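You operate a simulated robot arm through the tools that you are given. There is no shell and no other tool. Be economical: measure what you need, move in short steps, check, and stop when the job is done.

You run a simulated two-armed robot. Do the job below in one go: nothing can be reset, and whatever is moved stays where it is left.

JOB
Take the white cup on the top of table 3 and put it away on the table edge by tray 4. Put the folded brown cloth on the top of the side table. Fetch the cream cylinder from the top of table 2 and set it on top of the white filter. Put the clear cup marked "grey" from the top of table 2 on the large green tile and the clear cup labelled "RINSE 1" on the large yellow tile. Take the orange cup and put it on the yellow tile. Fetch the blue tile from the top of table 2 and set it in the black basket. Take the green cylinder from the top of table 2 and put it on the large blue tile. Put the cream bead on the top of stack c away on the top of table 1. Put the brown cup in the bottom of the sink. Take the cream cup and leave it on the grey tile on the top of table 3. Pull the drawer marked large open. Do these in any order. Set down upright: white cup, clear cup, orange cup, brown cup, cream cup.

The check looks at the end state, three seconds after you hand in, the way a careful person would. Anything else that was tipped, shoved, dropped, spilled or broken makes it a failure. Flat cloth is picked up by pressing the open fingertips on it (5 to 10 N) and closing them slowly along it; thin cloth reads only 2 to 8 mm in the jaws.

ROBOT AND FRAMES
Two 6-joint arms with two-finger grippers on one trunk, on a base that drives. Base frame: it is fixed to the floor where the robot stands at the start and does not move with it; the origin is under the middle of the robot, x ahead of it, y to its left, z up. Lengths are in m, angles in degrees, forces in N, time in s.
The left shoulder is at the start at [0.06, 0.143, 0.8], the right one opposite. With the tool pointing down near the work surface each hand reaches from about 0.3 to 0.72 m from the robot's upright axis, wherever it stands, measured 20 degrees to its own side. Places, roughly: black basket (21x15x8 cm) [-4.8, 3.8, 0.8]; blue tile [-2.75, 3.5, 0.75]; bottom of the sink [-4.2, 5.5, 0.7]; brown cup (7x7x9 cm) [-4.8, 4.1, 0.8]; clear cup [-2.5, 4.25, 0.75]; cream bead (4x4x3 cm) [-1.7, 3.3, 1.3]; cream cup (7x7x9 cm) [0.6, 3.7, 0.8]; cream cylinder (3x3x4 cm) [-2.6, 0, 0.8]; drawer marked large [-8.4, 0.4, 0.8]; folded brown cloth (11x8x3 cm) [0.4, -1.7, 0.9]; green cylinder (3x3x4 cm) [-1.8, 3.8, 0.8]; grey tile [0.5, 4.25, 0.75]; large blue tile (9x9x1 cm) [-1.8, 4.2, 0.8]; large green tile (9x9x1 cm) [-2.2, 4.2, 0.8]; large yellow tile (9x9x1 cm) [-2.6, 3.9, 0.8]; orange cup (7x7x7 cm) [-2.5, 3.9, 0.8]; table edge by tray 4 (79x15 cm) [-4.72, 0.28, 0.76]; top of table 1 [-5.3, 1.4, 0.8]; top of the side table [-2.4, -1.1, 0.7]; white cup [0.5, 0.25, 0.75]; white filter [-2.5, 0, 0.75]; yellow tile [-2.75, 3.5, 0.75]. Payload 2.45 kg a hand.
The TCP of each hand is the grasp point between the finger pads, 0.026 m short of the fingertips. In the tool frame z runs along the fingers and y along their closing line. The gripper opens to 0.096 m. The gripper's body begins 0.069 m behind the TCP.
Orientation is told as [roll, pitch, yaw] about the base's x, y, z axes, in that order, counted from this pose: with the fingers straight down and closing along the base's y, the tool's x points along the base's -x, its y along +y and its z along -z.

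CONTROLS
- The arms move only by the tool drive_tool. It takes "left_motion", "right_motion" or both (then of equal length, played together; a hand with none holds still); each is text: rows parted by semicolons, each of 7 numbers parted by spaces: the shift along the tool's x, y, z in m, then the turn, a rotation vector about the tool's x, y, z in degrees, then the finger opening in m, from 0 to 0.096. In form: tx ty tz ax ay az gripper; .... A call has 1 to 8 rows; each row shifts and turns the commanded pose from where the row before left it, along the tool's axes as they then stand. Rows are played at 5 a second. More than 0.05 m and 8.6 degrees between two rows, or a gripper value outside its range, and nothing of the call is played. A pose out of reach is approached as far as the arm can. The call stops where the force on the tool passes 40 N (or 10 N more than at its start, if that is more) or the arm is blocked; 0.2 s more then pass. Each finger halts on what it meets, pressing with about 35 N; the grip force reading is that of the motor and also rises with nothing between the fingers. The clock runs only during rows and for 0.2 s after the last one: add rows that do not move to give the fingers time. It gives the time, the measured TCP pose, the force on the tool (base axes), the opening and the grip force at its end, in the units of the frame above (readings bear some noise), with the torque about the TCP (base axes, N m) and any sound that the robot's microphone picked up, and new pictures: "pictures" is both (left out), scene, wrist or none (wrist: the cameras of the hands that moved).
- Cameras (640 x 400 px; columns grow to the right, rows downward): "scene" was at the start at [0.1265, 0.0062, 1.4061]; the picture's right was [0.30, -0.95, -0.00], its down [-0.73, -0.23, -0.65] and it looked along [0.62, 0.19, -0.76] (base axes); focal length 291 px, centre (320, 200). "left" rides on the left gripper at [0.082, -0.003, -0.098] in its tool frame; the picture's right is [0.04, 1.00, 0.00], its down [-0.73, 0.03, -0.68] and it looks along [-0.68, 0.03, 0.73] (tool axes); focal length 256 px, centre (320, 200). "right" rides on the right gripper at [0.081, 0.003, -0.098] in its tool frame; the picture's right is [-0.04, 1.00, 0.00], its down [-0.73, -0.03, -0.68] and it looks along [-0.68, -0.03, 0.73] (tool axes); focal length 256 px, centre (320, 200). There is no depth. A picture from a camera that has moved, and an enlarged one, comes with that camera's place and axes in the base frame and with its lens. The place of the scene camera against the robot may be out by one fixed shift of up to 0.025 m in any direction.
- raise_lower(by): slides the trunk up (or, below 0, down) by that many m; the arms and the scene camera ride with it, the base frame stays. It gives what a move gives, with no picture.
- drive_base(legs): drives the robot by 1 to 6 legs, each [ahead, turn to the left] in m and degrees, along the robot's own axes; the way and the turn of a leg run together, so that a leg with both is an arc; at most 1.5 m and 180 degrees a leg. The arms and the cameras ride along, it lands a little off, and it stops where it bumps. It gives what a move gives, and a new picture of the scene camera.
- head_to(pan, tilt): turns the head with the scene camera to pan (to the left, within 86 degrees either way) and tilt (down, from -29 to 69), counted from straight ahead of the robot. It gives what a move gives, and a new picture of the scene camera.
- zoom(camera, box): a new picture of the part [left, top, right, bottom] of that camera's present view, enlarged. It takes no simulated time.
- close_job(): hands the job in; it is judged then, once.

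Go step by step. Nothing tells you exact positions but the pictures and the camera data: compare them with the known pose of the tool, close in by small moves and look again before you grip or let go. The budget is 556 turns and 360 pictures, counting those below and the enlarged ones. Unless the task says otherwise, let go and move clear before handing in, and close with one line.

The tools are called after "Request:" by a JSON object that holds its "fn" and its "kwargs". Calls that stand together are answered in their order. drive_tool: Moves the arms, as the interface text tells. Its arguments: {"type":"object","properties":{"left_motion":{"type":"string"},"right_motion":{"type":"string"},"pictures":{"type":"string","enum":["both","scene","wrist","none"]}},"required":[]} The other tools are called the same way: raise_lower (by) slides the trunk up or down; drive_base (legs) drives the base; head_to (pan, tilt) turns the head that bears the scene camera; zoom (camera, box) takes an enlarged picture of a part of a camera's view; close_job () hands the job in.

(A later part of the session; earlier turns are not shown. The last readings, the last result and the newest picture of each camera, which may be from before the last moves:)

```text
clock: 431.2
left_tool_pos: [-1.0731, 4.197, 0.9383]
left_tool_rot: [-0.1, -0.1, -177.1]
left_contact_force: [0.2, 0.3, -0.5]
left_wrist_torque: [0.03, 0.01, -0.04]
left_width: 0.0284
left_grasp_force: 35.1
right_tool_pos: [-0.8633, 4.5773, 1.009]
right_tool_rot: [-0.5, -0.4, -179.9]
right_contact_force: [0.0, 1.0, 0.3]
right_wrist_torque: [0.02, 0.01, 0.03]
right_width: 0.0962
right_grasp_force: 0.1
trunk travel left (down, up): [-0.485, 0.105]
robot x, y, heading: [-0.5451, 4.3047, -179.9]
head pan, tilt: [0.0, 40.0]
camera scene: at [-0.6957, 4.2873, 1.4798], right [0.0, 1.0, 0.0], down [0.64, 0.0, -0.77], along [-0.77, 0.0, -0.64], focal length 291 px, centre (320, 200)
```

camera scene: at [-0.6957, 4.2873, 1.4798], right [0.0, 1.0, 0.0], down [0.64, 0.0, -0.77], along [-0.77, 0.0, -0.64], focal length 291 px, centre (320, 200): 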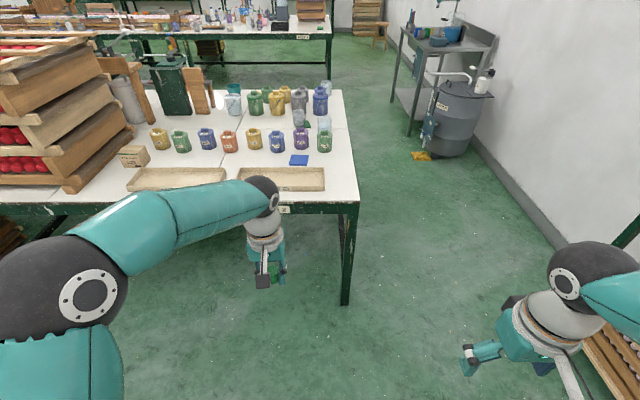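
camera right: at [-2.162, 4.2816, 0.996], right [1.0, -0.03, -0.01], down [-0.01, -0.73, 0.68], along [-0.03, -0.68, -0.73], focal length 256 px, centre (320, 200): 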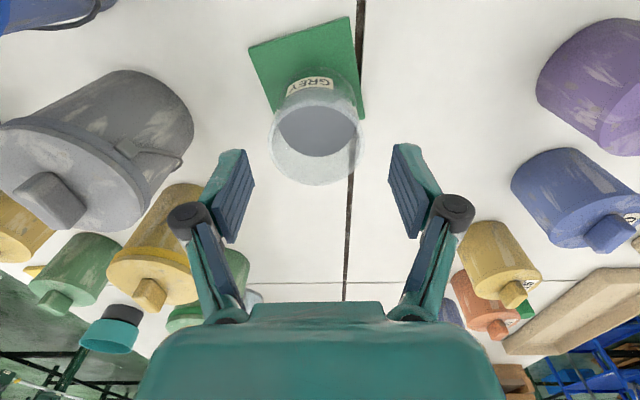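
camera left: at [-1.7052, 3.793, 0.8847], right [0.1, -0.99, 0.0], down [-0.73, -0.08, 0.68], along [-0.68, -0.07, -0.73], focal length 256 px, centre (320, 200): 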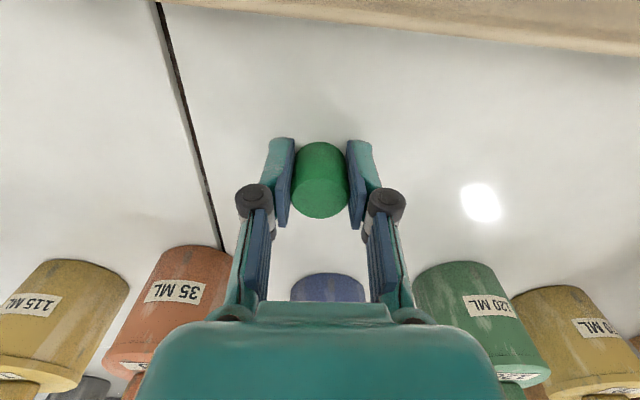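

Request:
{"fn": "drive_tool", "kwargs": {"left_motion": "0 0 -0.03 0 0 0 0.01; 0 0 0 0 0 0 0.01", "pictures": "none"}}

Request:
{"fn": "drive_base", "kwargs": {"legs": [[0.56, 0]]}}

Request:
{"fn": "zoom", "kwargs": {"camera": "left", "box": [0, 0, 640, 400]}}

```text
clock: 431.8
left_tool_pos: [-1.0722, 4.197, 0.973]
left_tool_rot: [-0.1, -0.1, -177.1]
left_contact_force: [0.4, 0.3, 0.1]
left_wrist_torque: [-0.03, -0.01, -0.01]
left_width: 0.0281
left_grasp_force: 35.4
right_tool_pos: [-0.8623, 4.5771, 1.0095]
right_tool_rot: [-0.4, -0.4, -179.9]
right_contact_force: [0.3, -0.5, 0.0]
right_wrist_torque: [0.02, -0.01, -0.03]
right_width: 0.0961
right_grasp_force: 0.0
trunk travel left (down, up): [-0.485, 0.105]
robot x, y, heading: [-0.5434, 4.3035, -179.6]
head pan, tilt: [0.0, 40.0]
```

```text
clock: 435.1
left_tool_pos: [-1.6297, 4.1993, 0.973]
left_tool_rot: [0.0, 0.0, -177.3]
left_contact_force: [-0.4, 0.3, 0.0]
left_wrist_torque: [0.0, -0.01, -0.04]
left_width: 0.028
left_grasp_force: 35.7
right_tool_pos: [-1.4187, 4.5778, 1.0084]
right_tool_rot: [-0.5, -0.4, 179.8]
right_contact_force: [-0.8, 0.2, -0.6]
right_wrist_torque: [0.0, -0.02, -0.01]
right_width: 0.0958
right_grasp_force: 0.0
trunk travel left (down, up): [-0.485, 0.105]
robot x, y, heading: [-1.0984, 4.3016, 179.6]
head pan, tilt: [0.0, 40.0]
camera scene: at [-1.2524, 4.2868, 1.4798], right [0.0, 1.0, 0.0], down [0.64, 0.0, -0.77], along [-0.77, 0.0, -0.64], focal length 291 px, centre (320, 200)
```

scene: 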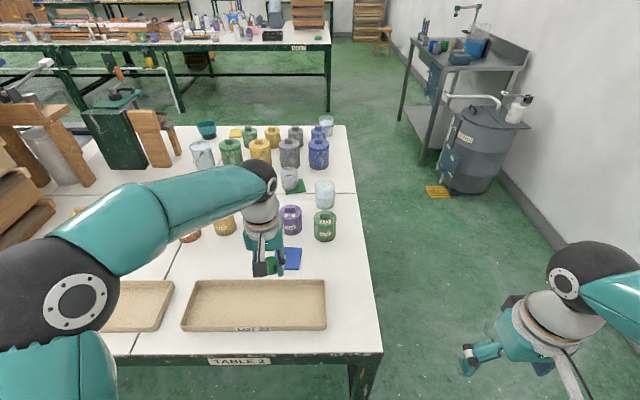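

```text
1.00 times, centred on (320, 200) of left (not enlarged: the box is as wide or as high as the picture)
camera zoom: at [-1.5475, 4.2062, 1.0708], right [0.09, -1.0, 0.0], down [-0.73, -0.06, 0.68], along [-0.68, -0.06, -0.73], focal length 256 px, centre (320, 200)
```

zoom: 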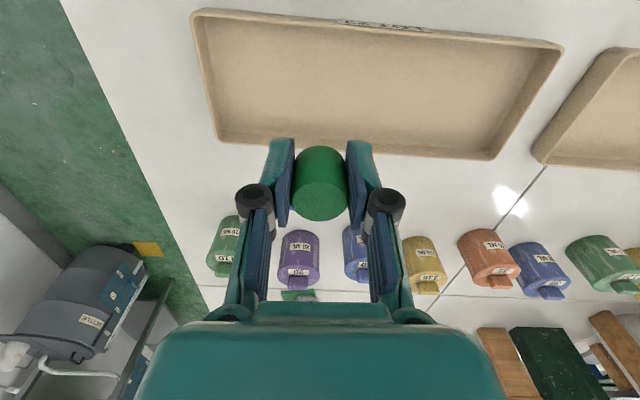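

Request:
{"fn": "drive_base", "kwargs": {"legs": [[0.04, 0]]}}

Request:
{"fn": "drive_tool", "kwargs": {"left_motion": "0 0.04 0 0 0 0 0.01; 0 0.04 0 0 0 0 0.01; 0 0.03 0 0 0 0 0.01; 0 0 0 0 0 0 0.01", "pictures": "wrist"}}

```text
clock: 435.9
left_tool_pos: [-1.6708, 4.1985, 0.9716]
left_tool_rot: [0.0, 0.2, -177.3]
left_contact_force: [-0.7, -0.5, -0.3]
left_wrist_torque: [0.02, -0.06, 0.05]
left_width: 0.028
left_grasp_force: 35.4
right_tool_pos: [-1.4607, 4.5765, 1.0087]
right_tool_rot: [-0.5, -0.2, 179.9]
right_contact_force: [-0.1, -0.6, 0.2]
right_wrist_torque: [-0.01, -0.08, 0.0]
right_width: 0.0961
right_grasp_force: 0.1
trunk travel left (down, up): [-0.485, 0.105]
robot x, y, heading: [-1.1364, 4.3054, 179.6]
head pan, tilt: [0.0, 40.0]
camera scene: at [-1.2949, 4.2868, 1.4795], right [0.0, 1.0, 0.0], down [0.65, 0.0, -0.76], along [-0.76, 0.0, -0.65], focal length 291 px, centre (320, 200)
```

scene: 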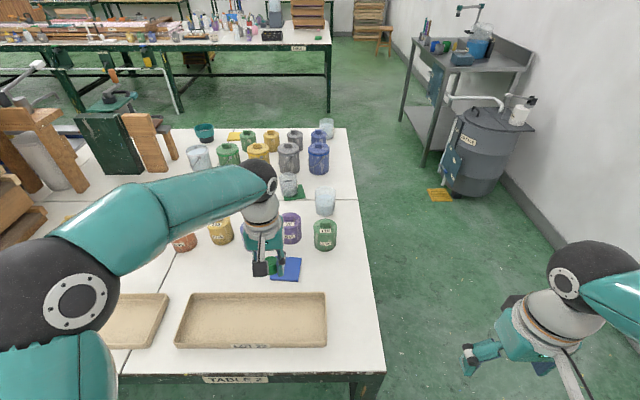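

```text
clock: 436.9
left_tool_pos: [-1.6642, 4.0877, 0.9714]
left_tool_rot: [0.0, 0.0, -177.3]
left_contact_force: [-1.1, 0.6, 0.1]
left_wrist_torque: [0.04, -0.02, -0.02]
left_width: 0.0281
left_grasp_force: 35.3
right_tool_pos: [-1.457, 4.5762, 1.01]
right_tool_rot: [-0.6, -0.4, 179.9]
right_contact_force: [0.9, 0.7, -0.6]
right_wrist_torque: [0.0, 0.01, 0.0]
right_width: 0.0959
right_grasp_force: 0.1
trunk travel left (down, up): [-0.485, 0.105]
robot x, y, heading: [-1.137, 4.302, 179.5]
head pan, tilt: [0.0, 40.0]
camera left: at [-1.5818, 4.0955, 1.0711], right [0.09, -1.0, 0.0], down [-0.73, -0.06, 0.68], along [-0.68, -0.06, -0.73], focal length 256 px, centre (320, 200)
```

left: 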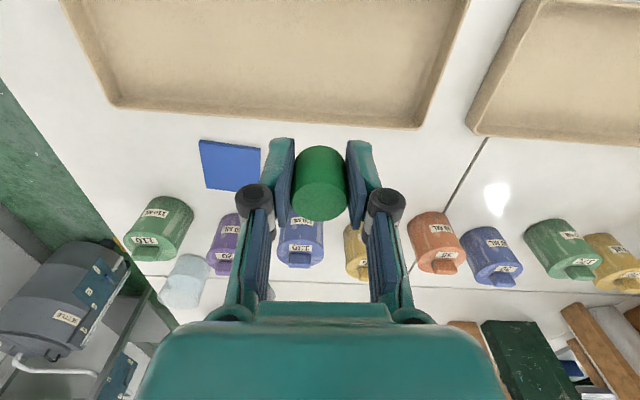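

Blue tile centre ≈(-1.817, 4.21). Moving over it while lowering.

Request:
{"fn": "drive_tool", "kwargs": {"left_motion": "-0.0285 -0.0252 0.01 0 0 0 0.01; -0.0285 -0.0252 0.02 0 0 0 0.01; -0.0285 -0.0252 0.02 0 0 0 0.01; -0.0285 -0.0252 0.025 0 0 0 0.01; -0.0285 -0.0252 0.025 0 0 0 0.01; 0 0 0.03 0 0 0 0.01; 0 0 0 0 0 0 0.01", "pictures": "both"}}

```text
clock: 438.5
left_tool_pos: [-1.8087, 4.2086, 0.8407]
left_tool_rot: [0.0, 0.0, -177.3]
left_contact_force: [-0.2, 0.4, -0.6]
left_wrist_torque: [0.03, 0.02, -0.02]
left_width: 0.0282
left_grasp_force: 34.8
left hand out of reach, approached as far as the arm can: row 5
right_tool_pos: [-1.4581, 4.5768, 1.0086]
right_tool_rot: [-0.5, -0.4, 179.8]
right_contact_force: [0.5, 0.7, -0.8]
right_wrist_torque: [0.01, 0.0, 0.0]
right_width: 0.0958
right_grasp_force: 0.1
trunk travel left (down, up): [-0.485, 0.105]
robot x, y, heading: [-1.1372, 4.3033, 179.8]
head pan, tilt: [0.0, 40.0]
camera scene: at [-1.2918, 4.2868, 1.4798], right [0.0, 1.0, 0.0], down [0.64, 0.0, -0.77], along [-0.77, 0.0, -0.64], focal length 291 px, centre (320, 200)
camera left: at [-1.7271, 4.217, 0.9397], right [0.09, -1.0, 0.0], down [-0.73, -0.06, 0.68], along [-0.68, -0.06, -0.73], focal length 256 px, centre (320, 200)
```

scene: 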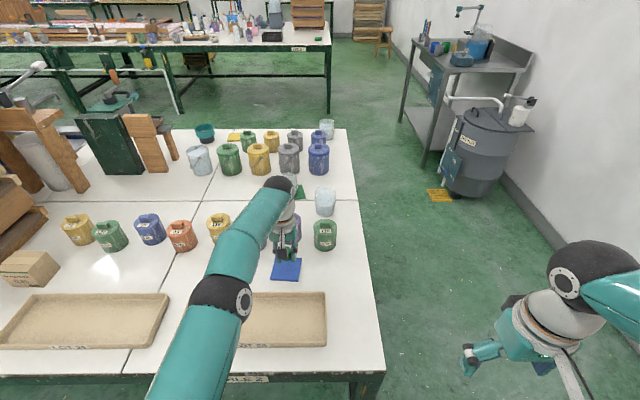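
left: 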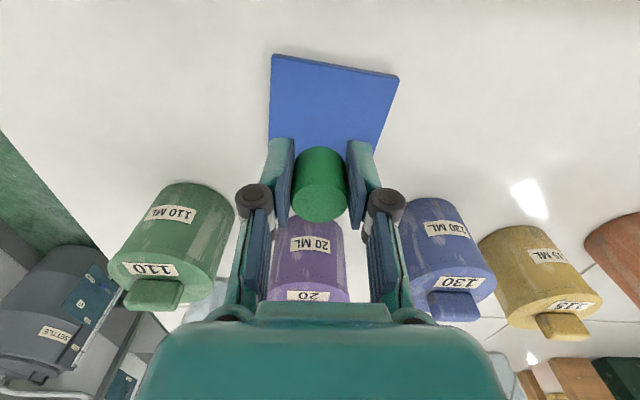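

Good. Lower to contact and release.

Request:
{"fn": "drive_tool", "kwargs": {"left_motion": "0 0.003 0.02 0 0 0 0.01; 0 0.002 0.018 0 0 0 0.01; 0 0 0.004 0 0 0 0.01; 0 0 0 0 0 0 0.01", "pictures": "none"}}

```text
clock: 439.5
left_tool_pos: [-1.809, 4.2035, 0.7996]
left_tool_rot: [-0.1, 0.0, -177.3]
left_contact_force: [0.4, 0.7, -0.1]
left_wrist_torque: [-0.04, -0.05, -0.03]
left_width: 0.0283
left_grasp_force: 34.9
right_tool_pos: [-1.457, 4.5772, 1.0096]
right_tool_rot: [-0.5, -0.4, 179.9]
right_contact_force: [0.0, 1.3, 0.2]
right_wrist_torque: [0.04, 0.01, -0.01]
right_width: 0.0958
right_grasp_force: 0.1
trunk travel left (down, up): [-0.485, 0.105]
robot x, y, heading: [-1.1372, 4.2998, 180.0]
head pan, tilt: [0.0, 40.0]
```

Request:
{"fn": "drive_tool", "kwargs": {"left_motion": "0 0 0.005 0 0 0 0.01; 0 0 0 0 0 0 0.01", "pictures": "none"}}

```text
clock: 440.1
left_tool_pos: [-1.8064, 4.2028, 0.7956]
left_tool_rot: [-0.1, -0.1, -177.3]
left_contact_force: [0.1, -0.6, -0.4]
left_wrist_torque: [0.02, 0.0, -0.01]
left_width: 0.0284
left_grasp_force: 35.4
right_tool_pos: [-1.4579, 4.5774, 1.0094]
right_tool_rot: [-0.6, -0.3, 179.9]
right_contact_force: [-0.2, 0.2, 0.7]
right_wrist_torque: [-0.01, 0.04, 0.01]
right_width: 0.096
right_grasp_force: 0.0
trunk travel left (down, up): [-0.485, 0.105]
robot x, y, heading: [-1.1378, 4.3053, 179.8]
head pan, tilt: [0.0, 40.0]
```

Request:
{"fn": "drive_tool", "kwargs": {"left_motion": "0 0 0.004 0 0 0 0.01; 0 0 0 0 0 0 0.01", "pictures": "none"}}

```text
clock: 440.7
left_tool_pos: [-1.8078, 4.2028, 0.7958]
left_tool_rot: [-0.1, -0.3, -177.3]
left_contact_force: [2.6, -0.9, 17.4]
left_wrist_torque: [-0.06, -0.15, -0.03]
left_width: 0.0281
left_grasp_force: 34.6
right_tool_pos: [-1.4569, 4.5769, 1.0102]
right_tool_rot: [-0.5, -0.5, 179.9]
right_contact_force: [0.9, -0.3, -0.4]
right_wrist_torque: [0.0, 0.01, 0.01]
right_width: 0.0964
right_grasp_force: 0.1
trunk travel left (down, up): [-0.485, 0.105]
robot x, y, heading: [-1.1379, 4.3046, 179.9]
head pan, tilt: [0.0, 40.0]
```

Request:
{"fn": "drive_tool", "kwargs": {"left_motion": "0 0 -0.003 0 0 0 0.02; 0 0 0 0 0 0 0.03; 0 0 0 0 0 0 0.036; 0 0 0 0 0 0 0.045; 0 0 0 0 0 0 0.055; 0 0 -0.02 0 0 0 0.055; 0.01 0 -0.03 0 0 0 0.055; 0.03 0 -0.03 0 0 0 0.055", "pictures": "wrist"}}

```text
clock: 442.5
left_tool_pos: [-1.7678, 4.2063, 0.8769]
left_tool_rot: [-0.1, 0.0, -177.3]
left_contact_force: [0.4, -0.1, 0.3]
left_wrist_torque: [0.0, -0.01, 0.02]
left_width: 0.0552
left_grasp_force: 0.1
right_tool_pos: [-1.4564, 4.5765, 1.01]
right_tool_rot: [-0.5, -0.4, 179.9]
right_contact_force: [0.9, -0.5, -0.3]
right_wrist_torque: [-0.02, 0.03, 0.01]
right_width: 0.0961
right_grasp_force: 0.0
trunk travel left (down, up): [-0.485, 0.105]
robot x, y, heading: [-1.1403, 4.3003, 180.0]
head pan, tilt: [0.0, 40.0]
camera left: at [-1.6851, 4.2138, 0.9744], right [0.09, -1.0, 0.0], down [-0.73, -0.06, 0.68], along [-0.68, -0.06, -0.73], focal length 256 px, centre (320, 200)
```

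left: 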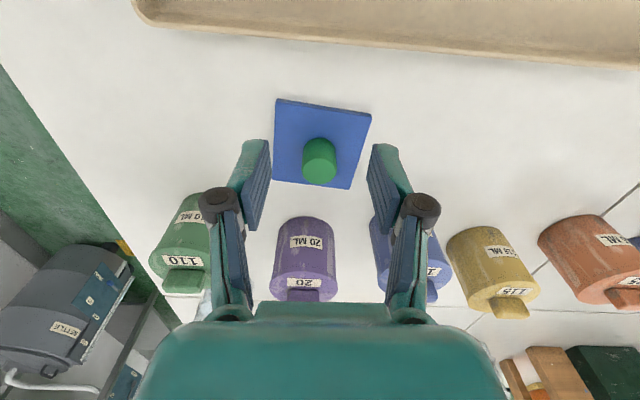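

Green cylinder sits on the blue tile. Retract, then go to stack c for the bead.

Request:
{"fn": "drive_tool", "kwargs": {"left_motion": "0.03 0 -0.04 0 0 0 0.07; 0.04 0 -0.03 0 0 0 0.096; 0.045 0 0 0 0 0 0.096; 0.045 0.01 0 0 0 0 0.096; 0.045 0.01 0 0 0 0 0.096; 0.03 0.01 0 0 0 0 0.096; 0 0 0 0 0 0 0.096", "pictures": "scene"}}

Request:
{"fn": "drive_base", "kwargs": {"legs": [[-0.2, 0], [0, 65]]}}

Request:
{"fn": "drive_base", "kwargs": {"legs": [[0, 25], [0.85, 0], [0, -50]]}}

```text
clock: 444.1
left_tool_pos: [-1.5323, 4.1835, 0.9429]
left_tool_rot: [0.0, 0.0, -177.4]
left_contact_force: [0.7, -0.1, -0.8]
left_wrist_torque: [-0.01, -0.01, -0.01]
left_width: 0.0959
left_grasp_force: 0.1
right_tool_pos: [-1.4581, 4.5768, 1.011]
right_tool_rot: [-0.5, -0.4, 179.9]
right_contact_force: [0.5, -0.5, -1.1]
right_wrist_torque: [0.0, 0.0, 0.01]
right_width: 0.0961
right_grasp_force: 0.1
trunk travel left (down, up): [-0.485, 0.105]
robot x, y, heading: [-1.1382, 4.3043, 179.9]
head pan, tilt: [0.0, 40.0]
camera scene: at [-1.2915, 4.2869, 1.4799], right [0.0, 1.0, 0.0], down [0.64, 0.0, -0.77], along [-0.77, 0.0, -0.64], focal length 291 px, centre (320, 200)
```

scene: 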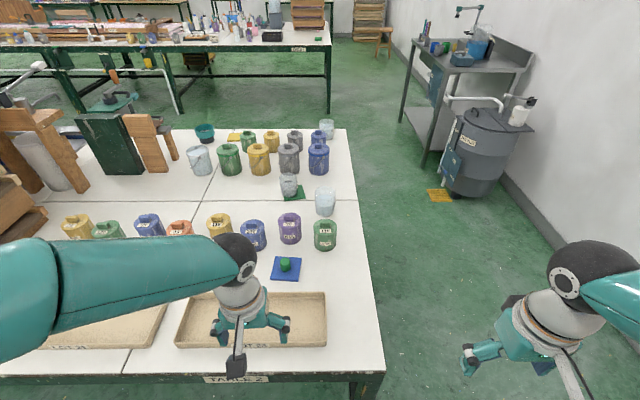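

```text
clock: 448.9
left_tool_pos: [-1.0142, 3.896, 0.943]
left_tool_rot: [-0.1, -0.1, -114.8]
left_contact_force: [-0.5, -0.2, -0.3]
left_wrist_torque: [0.01, -0.03, -0.01]
left_width: 0.0961
left_grasp_force: 0.0
right_tool_pos: [-1.3291, 4.1422, 1.0092]
right_tool_rot: [-0.5, -0.4, -117.4]
right_contact_force: [-0.7, 0.5, 0.0]
right_wrist_torque: [-0.01, -0.01, 0.0]
right_width: 0.0958
right_grasp_force: 0.1
trunk travel left (down, up): [-0.485, 0.105]
robot x, y, heading: [-0.9661, 4.3126, -117.6]
head pan, tilt: [0.0, 40.0]
camera scene: at [-1.043, 4.1699, 1.4799], right [-0.89, 0.46, 0.0], down [0.3, 0.57, -0.77], along [-0.35, -0.68, -0.64], focal length 291 px, centre (320, 200)
```

scene: 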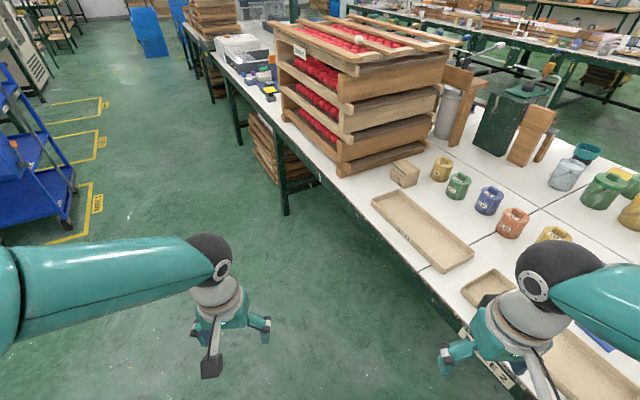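

```text
clock: 457.4
left_tool_pos: [-1.2116, 3.107, 0.9435]
left_tool_rot: [-0.2, 0.1, -138.8]
left_contact_force: [0.3, -0.5, 0.6]
left_wrist_torque: [-0.01, 0.0, 0.01]
left_width: 0.0961
left_grasp_force: 0.1
right_tool_pos: [-1.3985, 3.4616, 1.0107]
right_tool_rot: [-0.5, -0.4, -141.5]
right_contact_force: [-0.3, -0.1, 0.7]
right_wrist_torque: [0.03, 0.0, 0.01]
right_width: 0.0958
right_grasp_force: 0.0
trunk travel left (down, up): [-0.485, 0.105]
robot x, y, heading: [-0.9818, 3.4508, -141.5]
head pan, tilt: [0.0, 40.0]
camera scene: at [-1.1036, 3.3436, 1.4799], right [-0.62, 0.78, 0.0], down [0.5, 0.4, -0.77], along [-0.6, -0.48, -0.64], focal length 291 px, centre (320, 200)
```

scene: 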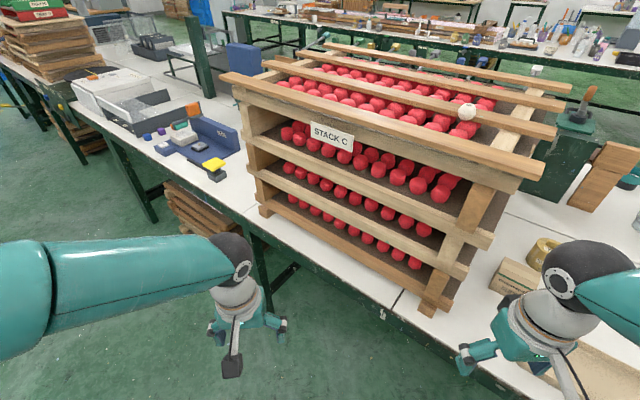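

Stack C with the bead on top near its north end. Raise the trunk fully and zoom in.

Request:
{"fn": "raise_lower", "kwargs": {"by": 0.1}}

Request:
{"fn": "drive_base", "kwargs": {"legs": [[0, -38]]}}

Request:
{"fn": "zoom", "kwargs": {"camera": "scene", "box": [150, 20, 550, 270]}}

```text
clock: 458.7
left_tool_pos: [-1.211, 3.1073, 1.0437]
left_tool_rot: [-0.1, 0.0, -138.8]
left_contact_force: [-0.5, 0.2, -1.2]
left_wrist_torque: [0.01, -0.02, -0.03]
left_width: 0.096
left_grasp_force: 0.0
right_tool_pos: [-1.398, 3.4624, 1.1109]
right_tool_rot: [-0.5, -0.4, -141.4]
right_contact_force: [-1.1, 0.7, -0.1]
right_wrist_torque: [-0.02, 0.0, -0.03]
right_width: 0.096
right_grasp_force: 0.0
trunk travel left (down, up): [-0.585, 0.005]
robot x, y, heading: [-0.9796, 3.4476, -141.7]
head pan, tilt: [0.0, 40.0]
```

```text
clock: 461.1
left_tool_pos: [-1.3763, 3.3316, 1.0444]
left_tool_rot: [-0.1, 0.0, -178.1]
left_contact_force: [0.1, -0.1, 0.3]
left_wrist_torque: [-0.02, -0.02, -0.01]
left_width: 0.0962
left_grasp_force: 0.0
right_tool_pos: [-1.2968, 3.7248, 1.111]
right_tool_rot: [-0.6, -0.4, 179.1]
right_contact_force: [-0.3, -0.5, -0.3]
right_wrist_torque: [0.02, -0.01, -0.03]
right_width: 0.0962
right_grasp_force: 0.1
trunk travel left (down, up): [-0.585, 0.005]
robot x, y, heading: [-0.9787, 3.4279, 179.3]
head pan, tilt: [0.0, 40.0]
camera scene: at [-1.1351, 3.4134, 1.5799], right [0.01, 1.0, 0.0], down [0.64, -0.01, -0.77], along [-0.77, 0.01, -0.64], focal length 291 px, centre (320, 200)
```

scene: 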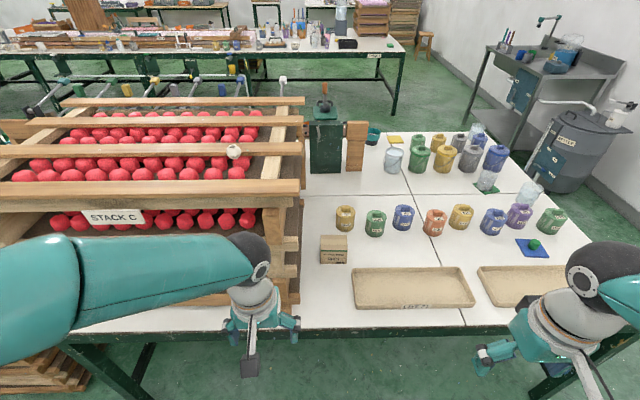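

```text
1.60 times, centred on (350, 145) of scene
camera zoom: at [-1.1351, 3.4134, 1.5799], right [0.01, 1.0, 0.0], down [0.64, -0.01, -0.77], along [-0.77, 0.01, -0.64], focal length 466 px, centre (272, 288)
```

zoom: 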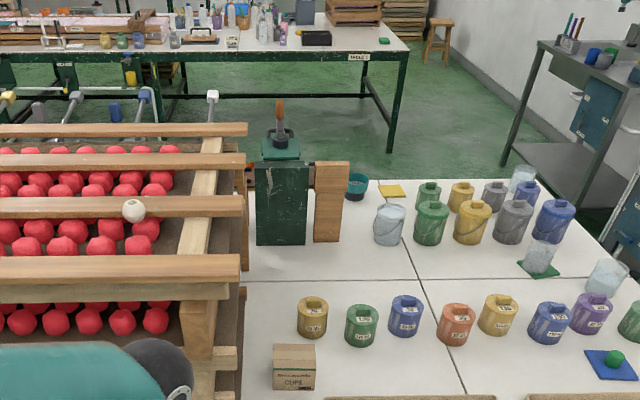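

The bead rests on the middle slat, about (-1.70, 3.22, 1.245). Raise the left hand above the stack first.

Request:
{"fn": "drive_tool", "kwargs": {"left_motion": "0 0 -0.045 0 0 0 0.07; 0 0 -0.045 0 0 0 0.07; 0 0 -0.045 0 0 0 0.07; 0 0 -0.045 0 0 0 0.07; 0 0 -0.045 0 0 0 0.07; 0 0 -0.045 0 0 0 0.07; 0 0 -0.045 0 0 0 0.07; 0 0 0 0 0 0 0.07", "pictures": "both"}}

```text
clock: 462.9
left_tool_pos: [-1.3733, 3.3325, 1.3554]
left_tool_rot: [-0.1, -0.2, -178.1]
left_contact_force: [0.1, 0.1, 0.2]
left_wrist_torque: [-0.03, -0.01, -0.01]
left_width: 0.07
left_grasp_force: 0.0
left hand out of reach, approached as far as the arm can: row 7
right_tool_pos: [-1.2972, 3.7239, 1.1121]
right_tool_rot: [-0.6, -0.4, 179.1]
right_contact_force: [0.3, -0.5, 0.3]
right_wrist_torque: [0.01, 0.0, -0.05]
right_width: 0.0959
right_grasp_force: 0.1
trunk travel left (down, up): [-0.585, 0.005]
robot x, y, heading: [-0.98, 3.4281, 179.3]
head pan, tilt: [0.0, 40.0]
camera scene: at [-1.1348, 3.413, 1.58], right [0.01, 1.0, 0.0], down [0.64, -0.01, -0.77], along [-0.77, 0.01, -0.64], focal length 291 px, centre (320, 200)
camera left: at [-1.2906, 3.3398, 1.454], right [0.07, -1.0, 0.0], down [-0.73, -0.05, 0.68], along [-0.68, -0.05, -0.73], focal length 256 px, centre (320, 200)
```

scene: 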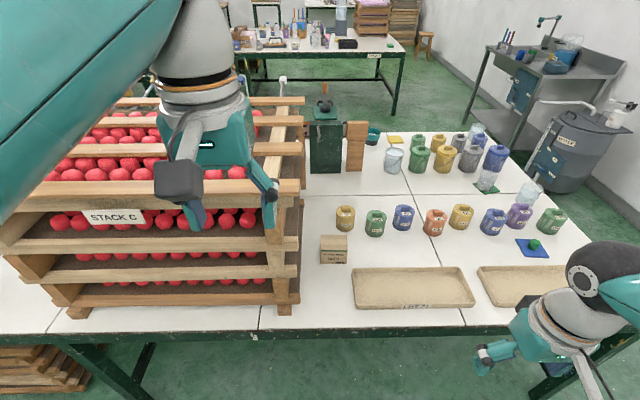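
left: 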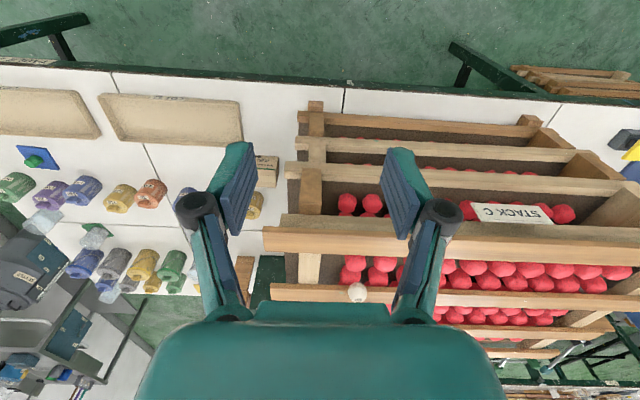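

Drive 12 cm closer, then tilt the hand 20° forward to reach over the front slat.

Request:
{"fn": "drive_base", "kwargs": {"legs": [[0.12, 0]]}}

Request:
{"fn": "drive_tool", "kwargs": {"left_motion": "0 0 0 0 -7 0 0.07; 0 0 0 0 -7 0 0.07; 0 0 0 0 -6 0 0.07; -0.03 0.01 -0.01 0 0 0 0.07; -0.03 0.015 -0.01 0 0 0 0.07; 0 0 0 0 0 0 0.07", "pictures": "wrist"}}

```text
clock: 464.2
left_tool_pos: [-1.4977, 3.3333, 1.3537]
left_tool_rot: [-0.2, -0.1, -177.7]
left_contact_force: [-0.7, -0.2, -0.4]
left_wrist_torque: [0.0, -0.06, -0.02]
left_width: 0.0702
left_grasp_force: 0.1
right_tool_pos: [-1.4224, 3.7234, 1.1112]
right_tool_rot: [-0.5, -0.3, 179.4]
right_contact_force: [-0.9, -0.6, -0.7]
right_wrist_torque: [0.05, -0.06, 0.0]
right_width: 0.0961
right_grasp_force: 0.0
trunk travel left (down, up): [-0.585, 0.005]
robot x, y, heading: [-1.1048, 3.4295, 179.5]
head pan, tilt: [0.0, 40.0]
camera scene: at [-1.2588, 3.4138, 1.5797], right [0.0, 1.0, 0.0], down [0.64, 0.0, -0.76], along [-0.76, 0.0, -0.64], focal length 291 px, centre (320, 200)
```

scene: 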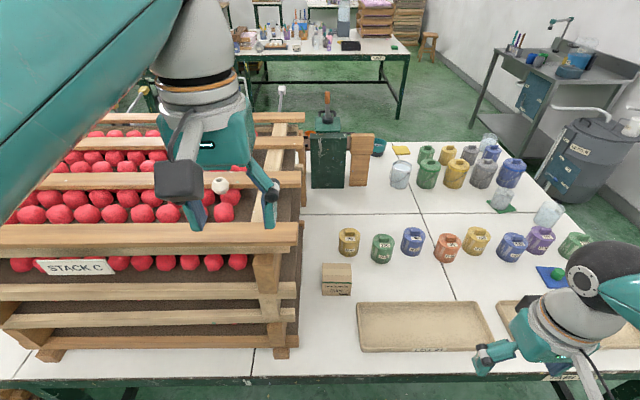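

```text
clock: 465.6
left_tool_pos: [-1.5395, 3.3072, 1.396]
left_tool_rot: [-0.1, -20.2, -177.6]
left_contact_force: [-0.2, -0.5, -0.1]
left_wrist_torque: [0.01, 0.0, 0.0]
left_width: 0.07
left_grasp_force: 0.1
right_tool_pos: [-1.4202, 3.7228, 1.1117]
right_tool_rot: [-0.4, -0.4, 179.5]
right_contact_force: [-0.1, 0.8, 0.0]
right_wrist_torque: [-0.01, 0.03, 0.04]
right_width: 0.096
right_grasp_force: 0.0
trunk travel left (down, up): [-0.585, 0.005]
robot x, y, heading: [-1.0986, 3.4326, 179.7]
head pan, tilt: [0.0, 40.0]
camera left: at [-1.4287, 3.3142, 1.4608], right [0.08, -1.0, -0.02], down [-0.45, -0.05, 0.89], along [-0.89, -0.06, -0.46], focal length 256 px, centre (320, 200)
```

left: 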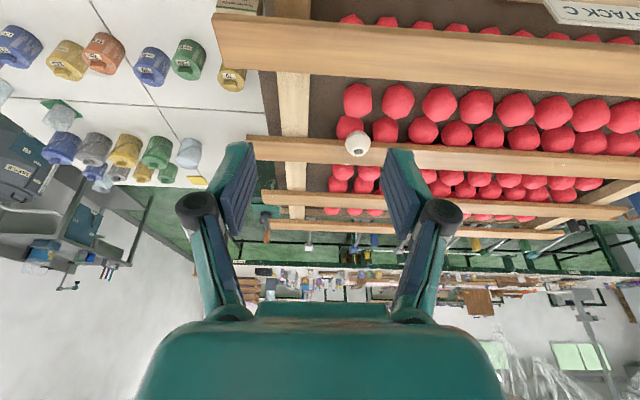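

Bead triangulated at ≈(-1.672, 3.253, 1.252). Moving to just above it.

Request:
{"fn": "drive_tool", "kwargs": {"left_motion": "-0.0216 0.0122 0.028 0 0 0 0.07; -0.0216 0.0122 0.028 0 0 0 0.07; -0.0216 0.0122 0.028 0 0 0 0.07; -0.0216 0.0122 0.028 0 0 0 0.07; 0 0 0 0 0 0 0.07", "pictures": "both"}}

```text
clock: 466.8
left_tool_pos: [-1.6593, 3.2534, 1.3198]
left_tool_rot: [-0.2, -20.2, -177.6]
left_contact_force: [0.5, -0.4, -0.7]
left_wrist_torque: [-0.04, -0.01, -0.03]
left_width: 0.0703
left_grasp_force: 0.0
right_tool_pos: [-1.4184, 3.7239, 1.1125]
right_tool_rot: [-0.5, -0.4, 179.5]
right_contact_force: [0.3, -0.2, 0.0]
right_wrist_torque: [-0.01, 0.01, 0.04]
right_width: 0.096
right_grasp_force: 0.1
trunk travel left (down, up): [-0.585, 0.005]
robot x, y, heading: [-1.1014, 3.4279, 179.6]
head pan, tilt: [0.0, 40.0]
camera scene: at [-1.2552, 3.4141, 1.5801], right [0.0, 1.0, 0.0], down [0.64, 0.0, -0.77], along [-0.77, 0.0, -0.64], focal length 291 px, centre (320, 200)
camera left: at [-1.5486, 3.2619, 1.3841], right [0.08, -1.0, -0.02], down [-0.45, -0.05, 0.89], along [-0.89, -0.06, -0.45], focal length 256 px, centre (320, 200)
```

scene: 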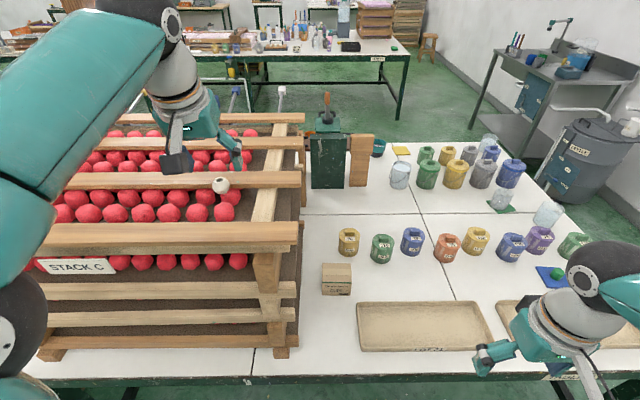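
left: 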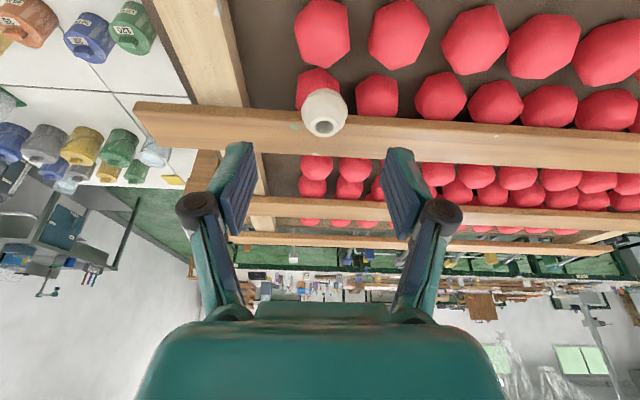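

Request:
{"fn": "drive_tool", "kwargs": {"left_motion": "0.002 0 0.02 0 0 0 0.06; 0.002 0 0.02 0 0 0 0.06; 0.0025 0.001 0.014 0 0 0 0.06; 0 0 0 0 0 0 0.06", "pictures": "wrist"}}

```text
clock: 467.8
left_tool_pos: [-1.6724, 3.2516, 1.2665]
left_tool_rot: [-0.2, -20.2, -177.7]
left_contact_force: [0.6, -0.6, 0.4]
left_wrist_torque: [-0.02, 0.0, 0.04]
left_width: 0.0599
left_grasp_force: 0.2
right_tool_pos: [-1.4206, 3.7229, 1.1116]
right_tool_rot: [-0.5, -0.4, 179.5]
right_contact_force: [0.2, 0.9, 0.1]
right_wrist_torque: [0.0, -0.01, 0.02]
right_width: 0.0959
right_grasp_force: 0.2
trunk travel left (down, up): [-0.585, 0.005]
robot x, y, heading: [-1.1054, 3.4287, 179.6]
head pan, tilt: [0.0, 40.0]
camera left: at [-1.5622, 3.2591, 1.3306], right [0.08, -1.0, -0.02], down [-0.45, -0.05, 0.89], along [-0.89, -0.06, -0.46], focal length 256 px, centre (320, 200)
```

left: 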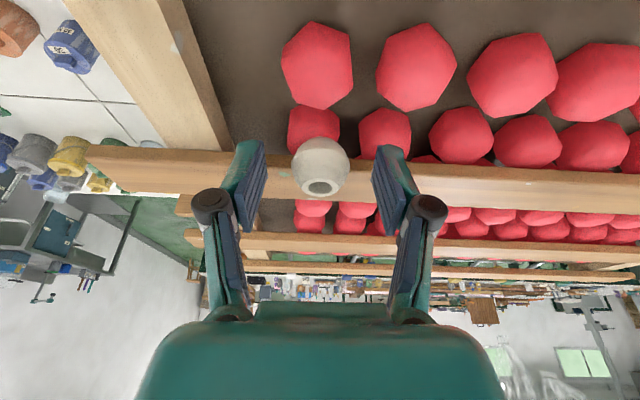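

Bead is between the pads. Close.

Request:
{"fn": "drive_tool", "kwargs": {"left_motion": "0 0 -0.001 0 0 0 0.05; 0 0 0 0 0 0 0.042; 0 0 0 0 0 0 0.036; 0 0 0 0 0 0 0.03; 0 0 0 0 0 0 0.02; 0 0 0 0 0 0 0.015", "pictures": "wrist"}}

```text
clock: 469.2
left_tool_pos: [-1.6725, 3.2504, 1.2679]
left_tool_rot: [-0.2, -20.2, -177.6]
left_contact_force: [-0.1, -0.6, 4.1]
left_wrist_torque: [-0.07, 0.01, -0.03]
left_width: 0.027
left_grasp_force: 34.9
right_tool_pos: [-1.4193, 3.7228, 1.1122]
right_tool_rot: [-0.4, -0.4, 179.6]
right_contact_force: [1.0, 0.5, -0.5]
right_wrist_torque: [-0.05, -0.02, 0.03]
right_width: 0.0958
right_grasp_force: 0.1
trunk travel left (down, up): [-0.585, 0.005]
robot x, y, heading: [-1.1062, 3.4305, 179.4]
head pan, tilt: [0.0, 40.0]
camera left: at [-1.561, 3.2594, 1.3321], right [0.08, -1.0, -0.02], down [-0.45, -0.05, 0.89], along [-0.89, -0.06, -0.45], focal length 256 px, centre (320, 200)
```

left: 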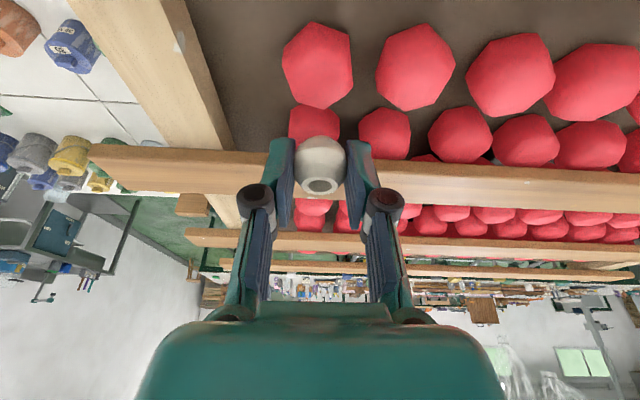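

Gripped (0.027). Lift, then pull back over the front slat.

Request:
{"fn": "drive_tool", "kwargs": {"left_motion": "-0.003 0 -0.009 0 0 0 0.01; -0.007 0 -0.019 0 0 0 0.01; -0.01 0 -0.028 0 0 0 0.01; -0.01 0 -0.028 0 0 0 0.01; 0.02 0 -0.02 0 0 0 0.01; 0.038 0 -0.014 0 0 0 0.01; 0.038 0 -0.014 0 0 0 0.01; 0.038 0 -0.014 0 0 0 0.01", "pictures": "wrist"}}

```text
clock: 471.0
left_tool_pos: [-1.518, 3.2566, 1.3646]
left_tool_rot: [-0.2, -20.3, -177.6]
left_contact_force: [0.3, 0.8, -0.2]
left_wrist_torque: [-0.02, 0.03, 0.03]
left_width: 0.0268
left_grasp_force: 35.3
left hand out of reach, approached as far as the arm can: row 4
right_tool_pos: [-1.4186, 3.7226, 1.1121]
right_tool_rot: [-0.5, -0.4, 179.4]
right_contact_force: [0.8, 0.4, -0.2]
right_wrist_torque: [0.0, 0.02, -0.03]
right_width: 0.096
right_grasp_force: 0.1
trunk travel left (down, up): [-0.585, 0.005]
robot x, y, heading: [-1.1053, 3.4338, 179.4]
head pan, tilt: [0.0, 40.0]
camera left: at [-1.4071, 3.2653, 1.4292], right [0.08, -1.0, -0.02], down [-0.45, -0.05, 0.89], along [-0.89, -0.06, -0.45], focal length 256 px, centre (320, 200)
```

left: 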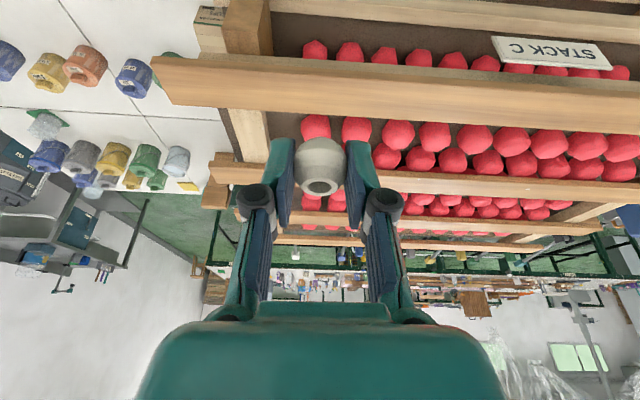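

Bead held. Lower the left hand to a carrying pose, then turn to table 3 for the cream cup.

Request:
{"fn": "drive_base", "kwargs": {"legs": [[-0.3, 0]]}}

Request:
{"fn": "drive_tool", "kwargs": {"left_motion": "0.02 0 0.03 0 7 0 0.01; 0.02 0 0.03 0 7 0 0.01; 0.02 0 0.04 0 6 0 0.01; 0 0 0.045 0 0 0 0.01; 0 0 0.045 0 0 0 0.01; 0 0 0.045 0 0 0 0.01; 0 0 0.04 0 0 0 0.01; 0 0 0 0 0 0 0.01", "pictures": "none"}}

Request:
{"fn": "drive_base", "kwargs": {"legs": [[0, 65]]}}

Request:
{"fn": "drive_base", "kwargs": {"legs": [[0, 65]]}}

Request:
{"fn": "drive_base", "kwargs": {"legs": [[0, 55]]}}

```text
clock: 473.1
left_tool_pos: [-1.223, 3.2548, 1.3641]
left_tool_rot: [-0.1, -20.3, -177.7]
left_contact_force: [-0.3, -0.2, 0.1]
left_wrist_torque: [-0.01, 0.03, -0.02]
left_width: 0.0269
left_grasp_force: 35.1
right_tool_pos: [-1.1222, 3.7224, 1.1118]
right_tool_rot: [-0.5, -0.4, 179.5]
right_contact_force: [0.0, 0.7, -0.6]
right_wrist_torque: [-0.03, 0.06, 0.04]
right_width: 0.0959
right_grasp_force: 0.1
trunk travel left (down, up): [-0.585, 0.005]
robot x, y, heading: [-0.8051, 3.4256, 179.8]
head pan, tilt: [0.0, 40.0]
camera scene: at [-0.9583, 3.4124, 1.5801], right [0.0, 1.0, 0.0], down [0.64, 0.0, -0.77], along [-0.77, 0.0, -0.64], focal length 291 px, centre (320, 200)
```

scene: 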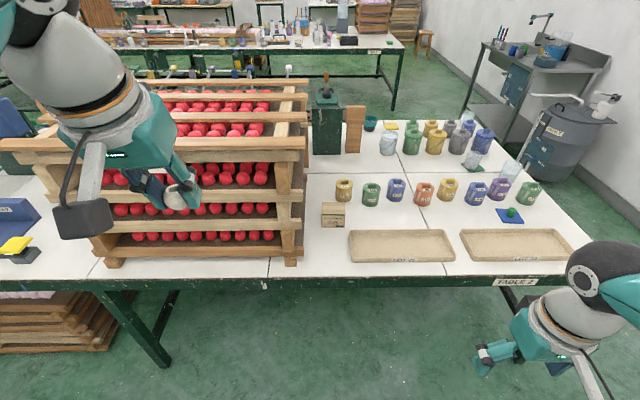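

```text
clock: 474.9
left_tool_pos: [-1.1877, 3.2589, 1.0776]
left_tool_rot: [-0.1, -0.2, -177.7]
left_contact_force: [0.1, -0.2, 0.4]
left_wrist_torque: [0.0, 0.01, -0.01]
left_width: 0.0271
left_grasp_force: 35.2
right_tool_pos: [-1.1238, 3.7223, 1.1125]
right_tool_rot: [-0.5, -0.5, 179.5]
right_contact_force: [-0.7, 0.9, 0.4]
right_wrist_torque: [0.0, 0.02, -0.01]
right_width: 0.096
right_grasp_force: 0.0
trunk travel left (down, up): [-0.585, 0.005]
robot x, y, heading: [-0.8057, 3.4265, 179.8]
head pan, tilt: [0.0, 40.0]
```

```text
clock: 478.4
left_tool_pos: [-0.8214, 3.0095, 1.0779]
left_tool_rot: [-0.1, -0.1, -113.8]
left_contact_force: [0.2, 0.3, 0.2]
left_wrist_torque: [0.01, 0.0, 0.01]
left_width: 0.027
left_grasp_force: 34.5
right_tool_pos: [-1.2107, 3.2707, 1.1118]
right_tool_rot: [-0.5, -0.3, -116.5]
right_contact_force: [0.5, -0.4, -0.1]
right_wrist_torque: [0.04, -0.01, 0.03]
right_width: 0.0961
right_grasp_force: 0.1
trunk travel left (down, up): [-0.585, 0.005]
robot x, y, heading: [-0.8351, 3.4406, -116.5]
head pan, tilt: [0.0, 40.0]
camera scene: at [-0.9091, 3.2932, 1.5799], right [-0.9, 0.45, 0.0], down [0.29, 0.58, -0.77], along [-0.34, -0.69, -0.64], focal length 291 px, centre (320, 200)
```

scene: 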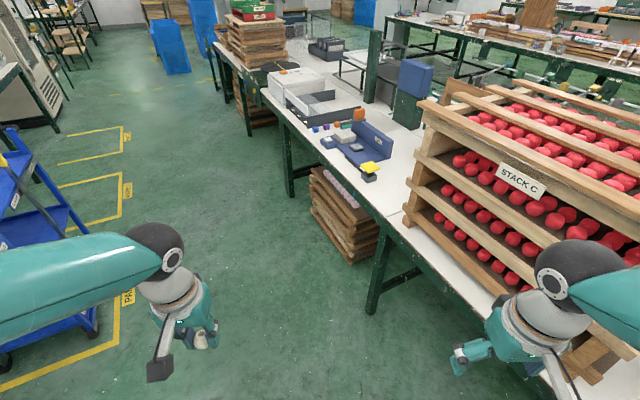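

```text
clock: 482.0
left_tool_pos: [-0.4444, 3.2671, 1.0785]
left_tool_rot: [-0.2, -0.2, -49.8]
left_contact_force: [0.4, -0.4, 0.1]
left_wrist_torque: [0.04, 0.02, -0.01]
left_width: 0.0265
left_grasp_force: 35.2
right_tool_pos: [-0.848, 3.0307, 1.113]
right_tool_rot: [-0.6, -0.4, -52.6]
right_contact_force: [-0.2, 0.6, -0.1]
right_wrist_torque: [0.01, -0.02, 0.03]
right_width: 0.0961
right_grasp_force: 0.0
trunk travel left (down, up): [-0.585, 0.005]
robot x, y, heading: [-0.8606, 3.4175, -52.8]
head pan, tilt: [0.0, 40.0]
camera scene: at [-0.7824, 3.2893, 1.58], right [-0.8, -0.61, 0.0], down [-0.39, 0.51, -0.77], along [0.46, -0.61, -0.64], focal length 291 px, centre (320, 200)
```

scene: 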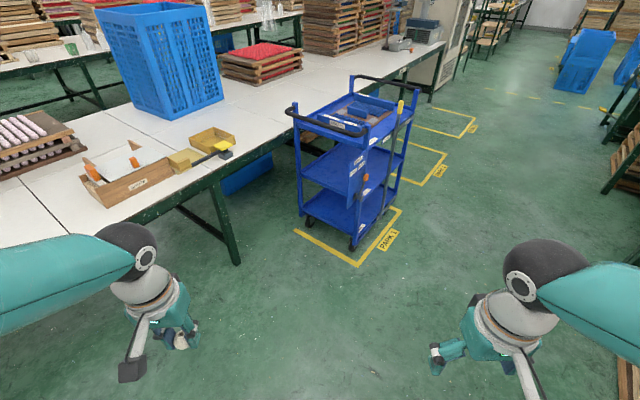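

```text
clock: 485.1
left_tool_pos: [-0.4962, 3.6775, 1.0773]
left_tool_rot: [-0.1, -0.2, 5.4]
left_contact_force: [0.4, 0.6, 0.8]
left_wrist_torque: [0.01, 0.0, 0.02]
left_width: 0.0268
left_grasp_force: 34.4
right_tool_pos: [-0.5351, 3.2113, 1.1125]
right_tool_rot: [-0.5, -0.4, 2.7]
right_contact_force: [0.1, 0.0, -0.6]
right_wrist_torque: [-0.02, 0.02, 0.02]
right_width: 0.0958
right_grasp_force: 0.1
trunk travel left (down, up): [-0.585, 0.005]
robot x, y, heading: [-0.8632, 3.3931, 1.9]
head pan, tilt: [0.0, 40.0]
camera scene: at [-0.7246, 3.3808, 1.58], right [0.04, -1.0, 0.0], down [-0.64, -0.02, -0.77], along [0.77, 0.03, -0.64], focal length 291 px, centre (320, 200)
```

scene: 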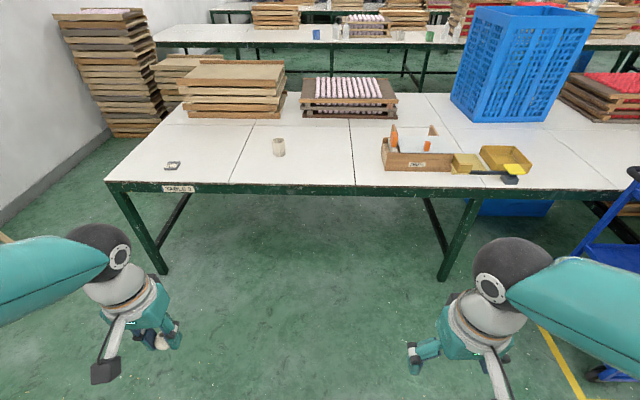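

Cream cup ≈(0.62, 3.67), grey tile ≈(0.50, 4.21). Lower the trunk and drive up to table 3.

Request:
{"fn": "raise_lower", "kwargs": {"by": -0.1}}

Request:
{"fn": "drive_base", "kwargs": {"legs": [[0, 24], [0.9, 0], [0, -25]]}}

Request:
{"fn": "head_to", "kwargs": {"pan": 0, "tilt": 45}}

```text
clock: 486.5
left_tool_pos: [-0.4961, 3.6778, 0.9791]
left_tool_rot: [-0.2, -0.1, 5.5]
left_contact_force: [0.2, -0.2, -0.7]
left_wrist_torque: [-0.02, -0.02, -0.01]
left_width: 0.0269
left_grasp_force: 35.0
right_tool_pos: [-0.5353, 3.2109, 1.0142]
right_tool_rot: [-0.4, -0.4, 2.6]
right_contact_force: [0.0, -0.5, -0.5]
right_wrist_torque: [-0.01, 0.05, -0.02]
right_width: 0.0961
right_grasp_force: 0.1
trunk travel left (down, up): [-0.485, 0.105]
robot x, y, heading: [-0.8624, 3.3958, 2.3]
head pan, tilt: [0.0, 40.0]
```

```text
clock: 494.1
left_tool_pos: [0.3117, 4.0722, 0.9785]
left_tool_rot: [-0.1, 0.0, 4.3]
left_contact_force: [0.4, -0.7, 0.5]
left_wrist_torque: [-0.03, -0.01, -0.01]
left_width: 0.0269
left_grasp_force: 35.8
right_tool_pos: [0.2662, 3.6071, 1.0131]
right_tool_rot: [-0.5, -0.4, 1.6]
right_contact_force: [0.3, -0.1, -0.2]
right_wrist_torque: [0.04, 0.02, 0.03]
right_width: 0.0959
right_grasp_force: 0.2
trunk travel left (down, up): [-0.485, 0.105]
robot x, y, heading: [-0.0597, 3.8083, 1.0]
head pan, tilt: [0.0, 40.0]
camera scene: at [0.0793, 3.7923, 1.4799], right [0.02, -1.0, 0.0], down [-0.64, -0.01, -0.77], along [0.77, 0.02, -0.64], focal length 291 px, centre (320, 200)
```

scene: 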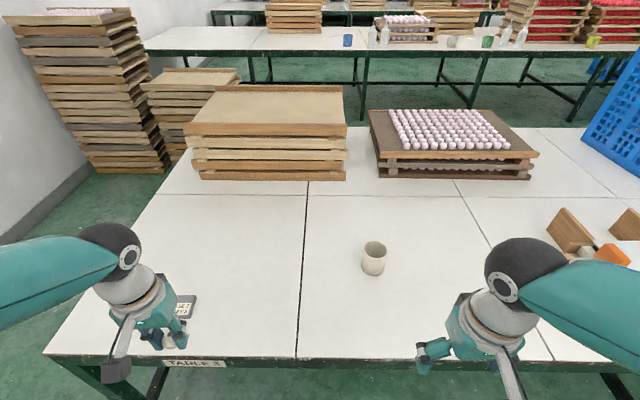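

```text
clock: 494.8
left_tool_pos: [0.3116, 4.0727, 0.9805]
left_tool_rot: [-0.1, -0.1, 4.4]
left_contact_force: [-0.5, -0.2, -0.9]
left_wrist_torque: [-0.01, -0.01, -0.02]
left_width: 0.027
left_grasp_force: 35.9
right_tool_pos: [0.2667, 3.6079, 1.0133]
right_tool_rot: [-0.5, -0.4, 1.6]
right_contact_force: [-0.2, 0.2, 0.4]
right_wrist_torque: [0.0, 0.01, 0.01]
right_width: 0.0959
right_grasp_force: 0.1
trunk travel left (down, up): [-0.485, 0.105]
robot x, y, heading: [-0.0609, 3.8042, 1.2]
head pan, tilt: [0.0, 45.0]
camera scene: at [0.0754, 3.7922, 1.4727], right [0.02, -1.0, 0.0], down [-0.71, -0.02, -0.71], along [0.71, 0.02, -0.71], focal length 291 px, centre (320, 200)
```

scene: 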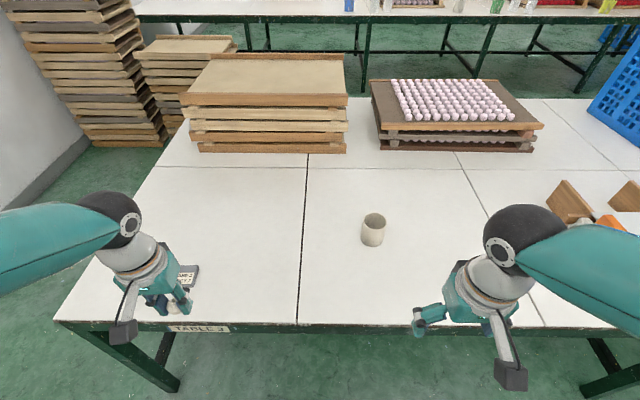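

Request:
{"fn": "drive_tool", "kwargs": {"right_motion": "-0.0425 0.0063 0 0 0 0 0.096; -0.0425 0.0063 0 0 0 0 0.096; -0.0425 0.0063 0 0 0 0 0.096; -0.0425 0.0063 0.01 0 0 0 0.096; -0.0425 0.0063 0.01 0 0 0 0.096; -0.0425 0.0063 0.01 0 0 0 0.096; 0 0 0 0 0 0 0.096", "left_motion": "0 0 0 0 0 0 0.01; 0 0 0 0 0 0 0.01; 0 0 0 0 0 0 0.01; 0 0 0 0 0 0 0.01; 0 0 0 0 0 0 0.01; 0 0 0 0 0 0 0.01; 0 0 0 0 0 0 0.01", "pictures": "wrist"}}

```text
clock: 496.4
left_tool_pos: [0.312, 4.0716, 0.9794]
left_tool_rot: [-0.1, -0.1, 4.5]
left_contact_force: [0.0, 0.8, 0.1]
left_wrist_torque: [0.0, -0.02, -0.03]
left_width: 0.0264
left_grasp_force: 35.2
right_tool_pos: [0.5212, 3.6542, 0.988]
right_tool_rot: [-0.6, -0.4, 1.6]
right_contact_force: [-0.1, -0.2, 0.9]
right_wrist_torque: [-0.01, -0.01, -0.02]
right_width: 0.0961
right_grasp_force: 0.1
trunk travel left (down, up): [-0.485, 0.105]
robot x, y, heading: [-0.0594, 3.8071, 1.1]
head pan, tilt: [0.0, 45.0]
camera right: at [0.4391, 3.6573, 1.0848], right [0.01, 1.0, -0.01], down [0.73, 0.0, 0.68], along [0.68, -0.01, -0.73], focal length 256 px, centre (320, 200)
camera left: at [0.2312, 4.0642, 1.0781], right [-0.12, 0.99, 0.0], down [0.73, 0.09, 0.68], along [0.68, 0.08, -0.73], focal length 256 px, centre (320, 200)
```

right: 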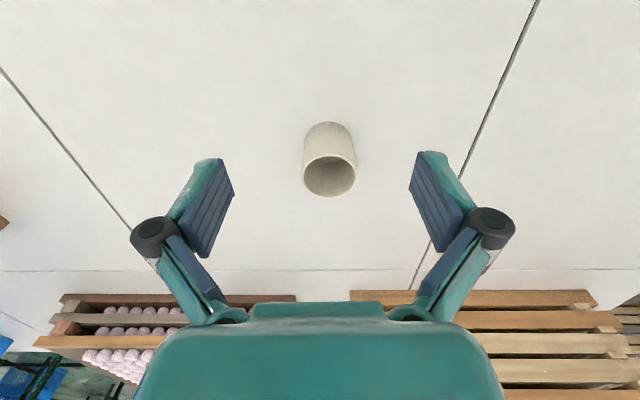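
left: 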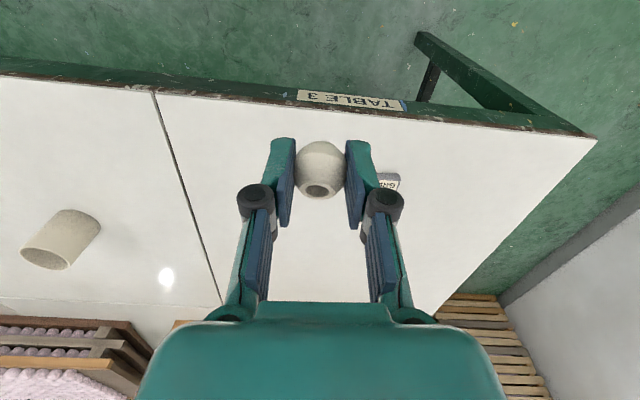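

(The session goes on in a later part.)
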